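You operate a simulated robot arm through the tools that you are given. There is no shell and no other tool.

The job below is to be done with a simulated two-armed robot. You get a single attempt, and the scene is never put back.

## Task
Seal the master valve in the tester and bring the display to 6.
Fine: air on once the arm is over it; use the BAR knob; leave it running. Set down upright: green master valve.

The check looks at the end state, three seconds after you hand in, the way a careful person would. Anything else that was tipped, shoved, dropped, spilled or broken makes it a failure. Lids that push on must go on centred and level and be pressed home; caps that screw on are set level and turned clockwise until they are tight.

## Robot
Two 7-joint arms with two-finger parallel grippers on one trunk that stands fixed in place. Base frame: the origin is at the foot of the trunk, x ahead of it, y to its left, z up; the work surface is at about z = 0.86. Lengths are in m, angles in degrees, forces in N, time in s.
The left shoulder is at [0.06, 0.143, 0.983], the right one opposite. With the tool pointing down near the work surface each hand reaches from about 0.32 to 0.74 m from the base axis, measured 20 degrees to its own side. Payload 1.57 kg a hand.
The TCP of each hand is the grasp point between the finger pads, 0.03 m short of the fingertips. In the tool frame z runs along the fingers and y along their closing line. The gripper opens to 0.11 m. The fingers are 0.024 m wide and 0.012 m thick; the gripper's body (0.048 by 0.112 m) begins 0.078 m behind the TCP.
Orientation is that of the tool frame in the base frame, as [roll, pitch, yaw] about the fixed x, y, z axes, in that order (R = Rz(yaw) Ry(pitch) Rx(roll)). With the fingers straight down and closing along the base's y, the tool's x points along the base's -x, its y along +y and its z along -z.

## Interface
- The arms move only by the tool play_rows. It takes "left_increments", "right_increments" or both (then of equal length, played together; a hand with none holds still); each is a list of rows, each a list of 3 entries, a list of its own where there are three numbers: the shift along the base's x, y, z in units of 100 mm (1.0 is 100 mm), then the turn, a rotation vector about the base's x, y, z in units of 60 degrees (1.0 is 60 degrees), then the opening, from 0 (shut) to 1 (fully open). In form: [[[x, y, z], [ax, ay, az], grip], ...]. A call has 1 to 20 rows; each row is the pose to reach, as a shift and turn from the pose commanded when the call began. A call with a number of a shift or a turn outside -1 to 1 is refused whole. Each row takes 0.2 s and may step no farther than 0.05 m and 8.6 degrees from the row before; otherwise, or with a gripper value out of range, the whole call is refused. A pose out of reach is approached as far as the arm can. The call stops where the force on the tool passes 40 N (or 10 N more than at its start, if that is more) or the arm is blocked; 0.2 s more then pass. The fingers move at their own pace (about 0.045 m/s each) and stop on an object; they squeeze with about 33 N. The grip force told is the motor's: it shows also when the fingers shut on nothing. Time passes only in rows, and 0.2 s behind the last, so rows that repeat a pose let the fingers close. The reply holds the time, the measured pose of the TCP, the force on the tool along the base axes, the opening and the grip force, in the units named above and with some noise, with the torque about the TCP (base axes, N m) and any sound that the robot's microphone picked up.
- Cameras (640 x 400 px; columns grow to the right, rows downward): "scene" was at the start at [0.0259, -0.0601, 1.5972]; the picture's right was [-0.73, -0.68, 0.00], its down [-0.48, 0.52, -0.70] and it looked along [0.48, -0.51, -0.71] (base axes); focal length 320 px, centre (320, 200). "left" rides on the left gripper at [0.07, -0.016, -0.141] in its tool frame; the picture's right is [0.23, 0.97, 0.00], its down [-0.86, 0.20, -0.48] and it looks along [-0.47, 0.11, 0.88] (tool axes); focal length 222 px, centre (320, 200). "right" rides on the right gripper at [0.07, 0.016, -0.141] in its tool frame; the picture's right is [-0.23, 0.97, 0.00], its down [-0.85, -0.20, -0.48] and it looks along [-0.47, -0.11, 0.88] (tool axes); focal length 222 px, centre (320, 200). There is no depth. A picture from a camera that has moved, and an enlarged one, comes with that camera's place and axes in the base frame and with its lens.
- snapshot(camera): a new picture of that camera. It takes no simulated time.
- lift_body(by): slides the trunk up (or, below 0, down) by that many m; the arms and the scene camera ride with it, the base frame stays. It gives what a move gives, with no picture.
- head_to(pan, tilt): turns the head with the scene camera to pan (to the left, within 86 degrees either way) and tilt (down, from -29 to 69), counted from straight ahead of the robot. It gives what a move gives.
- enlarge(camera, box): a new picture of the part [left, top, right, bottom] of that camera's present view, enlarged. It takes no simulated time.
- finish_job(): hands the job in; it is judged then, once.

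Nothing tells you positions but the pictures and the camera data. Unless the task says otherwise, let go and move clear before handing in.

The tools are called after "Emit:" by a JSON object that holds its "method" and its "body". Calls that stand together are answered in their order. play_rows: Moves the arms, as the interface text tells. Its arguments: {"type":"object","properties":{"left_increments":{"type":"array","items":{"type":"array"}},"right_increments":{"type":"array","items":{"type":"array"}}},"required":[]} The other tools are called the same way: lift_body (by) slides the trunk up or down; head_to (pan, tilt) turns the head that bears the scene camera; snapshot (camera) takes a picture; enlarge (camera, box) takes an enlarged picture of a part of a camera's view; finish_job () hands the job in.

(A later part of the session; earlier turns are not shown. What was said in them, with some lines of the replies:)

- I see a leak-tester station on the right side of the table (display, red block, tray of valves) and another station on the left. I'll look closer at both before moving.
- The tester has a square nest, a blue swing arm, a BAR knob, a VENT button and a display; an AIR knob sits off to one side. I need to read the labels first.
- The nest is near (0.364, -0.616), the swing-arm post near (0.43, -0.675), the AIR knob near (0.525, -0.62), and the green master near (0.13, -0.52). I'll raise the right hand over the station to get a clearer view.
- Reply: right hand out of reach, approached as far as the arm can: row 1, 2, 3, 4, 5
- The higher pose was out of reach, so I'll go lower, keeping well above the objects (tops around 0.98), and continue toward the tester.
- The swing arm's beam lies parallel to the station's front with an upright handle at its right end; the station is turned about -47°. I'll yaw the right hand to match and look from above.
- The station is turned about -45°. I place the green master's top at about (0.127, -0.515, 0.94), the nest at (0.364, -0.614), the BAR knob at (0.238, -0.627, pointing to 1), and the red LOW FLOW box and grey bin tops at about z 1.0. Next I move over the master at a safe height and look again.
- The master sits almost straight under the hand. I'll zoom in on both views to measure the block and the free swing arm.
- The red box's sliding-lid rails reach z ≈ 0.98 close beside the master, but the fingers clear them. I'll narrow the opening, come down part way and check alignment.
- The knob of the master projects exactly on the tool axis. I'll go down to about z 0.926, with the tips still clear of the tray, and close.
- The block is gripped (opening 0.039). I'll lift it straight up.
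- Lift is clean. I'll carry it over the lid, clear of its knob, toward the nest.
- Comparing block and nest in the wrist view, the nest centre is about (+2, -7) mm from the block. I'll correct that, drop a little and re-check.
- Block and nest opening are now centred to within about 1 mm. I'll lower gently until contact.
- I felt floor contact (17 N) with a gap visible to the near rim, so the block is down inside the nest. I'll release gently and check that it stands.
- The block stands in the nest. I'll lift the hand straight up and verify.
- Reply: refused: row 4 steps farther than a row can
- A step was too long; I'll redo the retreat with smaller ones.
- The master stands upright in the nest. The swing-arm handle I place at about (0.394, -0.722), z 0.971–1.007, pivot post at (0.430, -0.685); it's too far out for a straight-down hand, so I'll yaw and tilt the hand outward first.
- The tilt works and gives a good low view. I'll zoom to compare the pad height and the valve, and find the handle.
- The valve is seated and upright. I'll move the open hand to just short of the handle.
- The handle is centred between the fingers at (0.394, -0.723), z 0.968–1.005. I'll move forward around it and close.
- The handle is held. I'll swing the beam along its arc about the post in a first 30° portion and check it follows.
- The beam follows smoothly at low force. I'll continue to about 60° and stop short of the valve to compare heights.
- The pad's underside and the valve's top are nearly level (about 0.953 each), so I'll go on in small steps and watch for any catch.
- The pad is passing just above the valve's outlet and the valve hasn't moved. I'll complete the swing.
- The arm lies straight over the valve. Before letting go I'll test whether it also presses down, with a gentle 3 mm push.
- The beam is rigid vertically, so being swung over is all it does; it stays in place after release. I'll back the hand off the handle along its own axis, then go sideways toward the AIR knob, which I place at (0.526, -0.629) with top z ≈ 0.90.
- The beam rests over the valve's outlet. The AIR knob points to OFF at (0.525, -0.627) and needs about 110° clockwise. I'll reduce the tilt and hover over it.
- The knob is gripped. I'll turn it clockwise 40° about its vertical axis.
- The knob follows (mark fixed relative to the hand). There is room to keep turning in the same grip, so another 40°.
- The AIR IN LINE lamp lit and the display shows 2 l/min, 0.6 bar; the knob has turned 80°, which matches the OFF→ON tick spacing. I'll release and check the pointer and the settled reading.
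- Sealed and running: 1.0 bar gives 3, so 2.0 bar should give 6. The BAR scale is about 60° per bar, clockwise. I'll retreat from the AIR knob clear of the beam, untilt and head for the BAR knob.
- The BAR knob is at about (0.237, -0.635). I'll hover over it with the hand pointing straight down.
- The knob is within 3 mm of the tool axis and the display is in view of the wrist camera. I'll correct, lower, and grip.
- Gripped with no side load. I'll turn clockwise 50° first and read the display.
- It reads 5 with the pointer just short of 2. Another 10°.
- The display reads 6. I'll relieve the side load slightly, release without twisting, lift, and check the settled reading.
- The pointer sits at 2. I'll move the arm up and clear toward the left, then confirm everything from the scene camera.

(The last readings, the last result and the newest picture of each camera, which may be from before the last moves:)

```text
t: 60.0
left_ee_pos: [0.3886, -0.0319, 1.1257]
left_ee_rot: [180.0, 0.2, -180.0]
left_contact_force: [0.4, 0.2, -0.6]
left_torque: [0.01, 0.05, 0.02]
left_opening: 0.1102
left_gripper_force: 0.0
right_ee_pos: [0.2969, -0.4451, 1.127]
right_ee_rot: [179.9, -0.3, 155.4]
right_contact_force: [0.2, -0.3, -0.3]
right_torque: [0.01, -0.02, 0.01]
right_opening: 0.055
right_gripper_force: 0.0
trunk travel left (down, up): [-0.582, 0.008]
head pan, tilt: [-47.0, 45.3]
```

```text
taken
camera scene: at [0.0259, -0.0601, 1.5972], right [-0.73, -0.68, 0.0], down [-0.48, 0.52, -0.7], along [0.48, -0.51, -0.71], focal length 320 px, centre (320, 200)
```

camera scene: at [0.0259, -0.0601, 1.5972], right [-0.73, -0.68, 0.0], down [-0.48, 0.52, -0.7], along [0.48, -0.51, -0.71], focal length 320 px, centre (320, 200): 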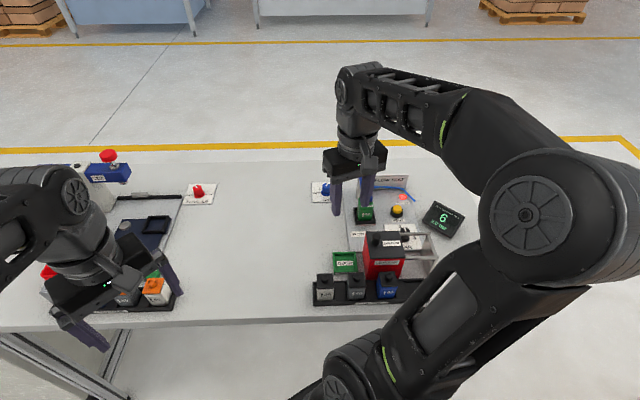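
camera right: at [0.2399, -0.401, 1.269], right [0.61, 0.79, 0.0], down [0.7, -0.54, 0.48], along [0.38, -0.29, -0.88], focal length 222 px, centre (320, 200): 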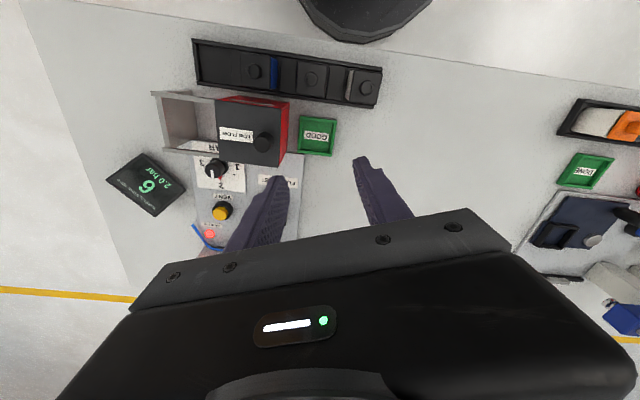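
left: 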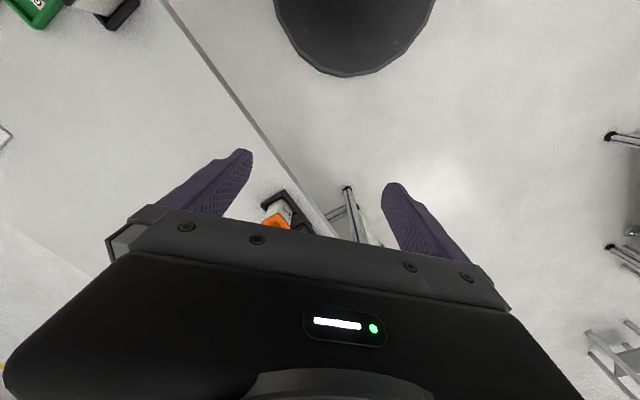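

Display reads 6 at 2.0 bar. I'll move the hand a bit further aside and inspect all the end-state details.

Emit:
{"method": "play_rows", "body": {"right_increments": [[[0, 0.4, 0], [0, 0, 0.1], 0.5], [[0, 0.8, 0], [0, 0, 0.2], 0.5], [[0, 1.0, 0], [0, 0, 0.3], 0.5], [[0, 1.0, 0], [0, 0, 0.4], 0.5]]}}

Emit:
{"method": "enlarge", "body": {"camera": "scene", "box": [300, 150, 480, 310]}}

Emit:
{"method": "enlarge", "body": {"camera": "scene", "box": [300, 160, 400, 230]}}

Emit:
{"method": "snapshot", "body": {"camera": "right"}}

```text
t: 61.0
left_ee_pos: [0.3889, -0.033, 1.1264]
left_ee_rot: [-180.0, 0.1, 180.0]
left_contact_force: [-1.3, 0.1, 0.1]
left_torque: [-0.04, -0.01, -0.01]
left_opening: 0.11
left_gripper_force: 0.1
right_ee_pos: [0.2961, -0.346, 1.128]
right_ee_rot: [179.9, -0.1, 179.6]
right_contact_force: [0.2, 0.8, -0.9]
right_torque: [0.04, 0.02, 0.01]
right_opening: 0.0552
right_gripper_force: 0.1
trunk travel left (down, up): [-0.582, 0.008]
head pan, tilt: [-47.0, 45.3]
```

```text
2.50 times, centred on (390, 230) of scene
camera zoom: at [0.0259, -0.0604, 1.5972], right [-0.73, -0.68, 0.0], down [-0.48, 0.52, -0.7], along [0.48, -0.51, -0.71], focal length 800 px, centre (145, 125)
```

zoom: 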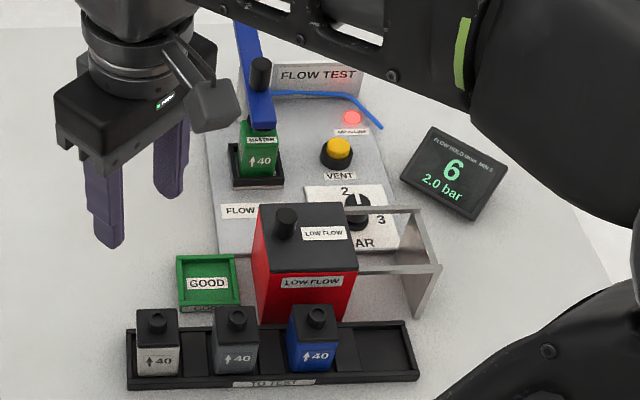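

```text
5.71 times, centred on (350, 195) of scene
camera zoom: at [0.0259, -0.0604, 1.5972], right [-0.73, -0.68, 0.0], down [-0.48, 0.52, -0.7], along [0.48, -0.51, -0.71], focal length 1827 px, centre (149, 229)
```

zoom: 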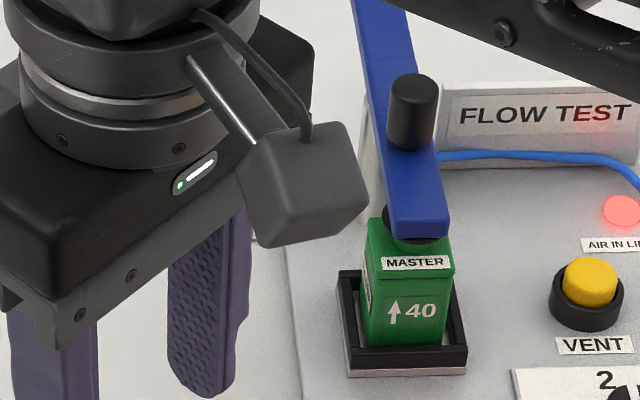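

```text
taken
camera right: at [0.2272, -0.3275, 1.2692], right [0.24, 0.97, 0.0], down [0.85, -0.21, 0.48], along [0.46, -0.11, -0.88], focal length 222 px, centre (320, 200)
```

right: 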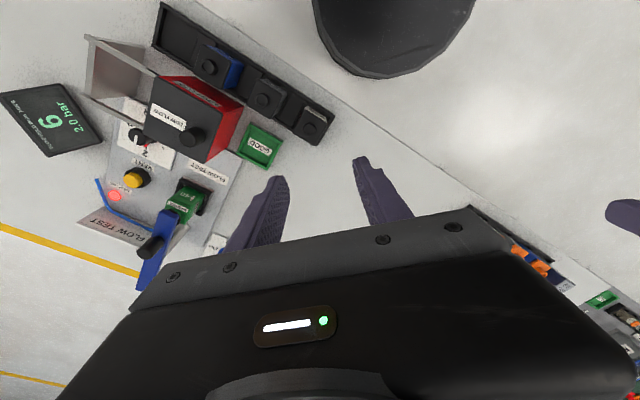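

Everything checks out: the green master stands upright in the nest with the arm over it, and the AIR IN LINE lamp is lit. The display holds 6 at 2.0 bar, nothing else has moved, and the hand is clear. I'm handing in.

Emit:
{"method": "finish_job", "body": {}}

```text
The job is handed in.
```

I handed the job in with the display steady at 6, at 2.0 bar. The air was on and left running.

- **Valve:** the green master valve stands upright in the tester's nest, with the swing arm over it. It held pressure, so the seal is good.
- **Air:** I turned it on only after the arm was over the valve, and the AIR IN LINE lamp is lit. The AIR knob turned about 80°. Its pointer may sit a few degrees short of the ON mark.
- **BAR knob:** I turned it from 1 to 2. At 1.0 bar the display read 3, and at 2.0 bar it read 6.
- **Everything else:** in the last pictures the other valves, the LOW FLOW box and the rest of the table looked undisturbed. The right hand was open and clear, and the left arm never moved.
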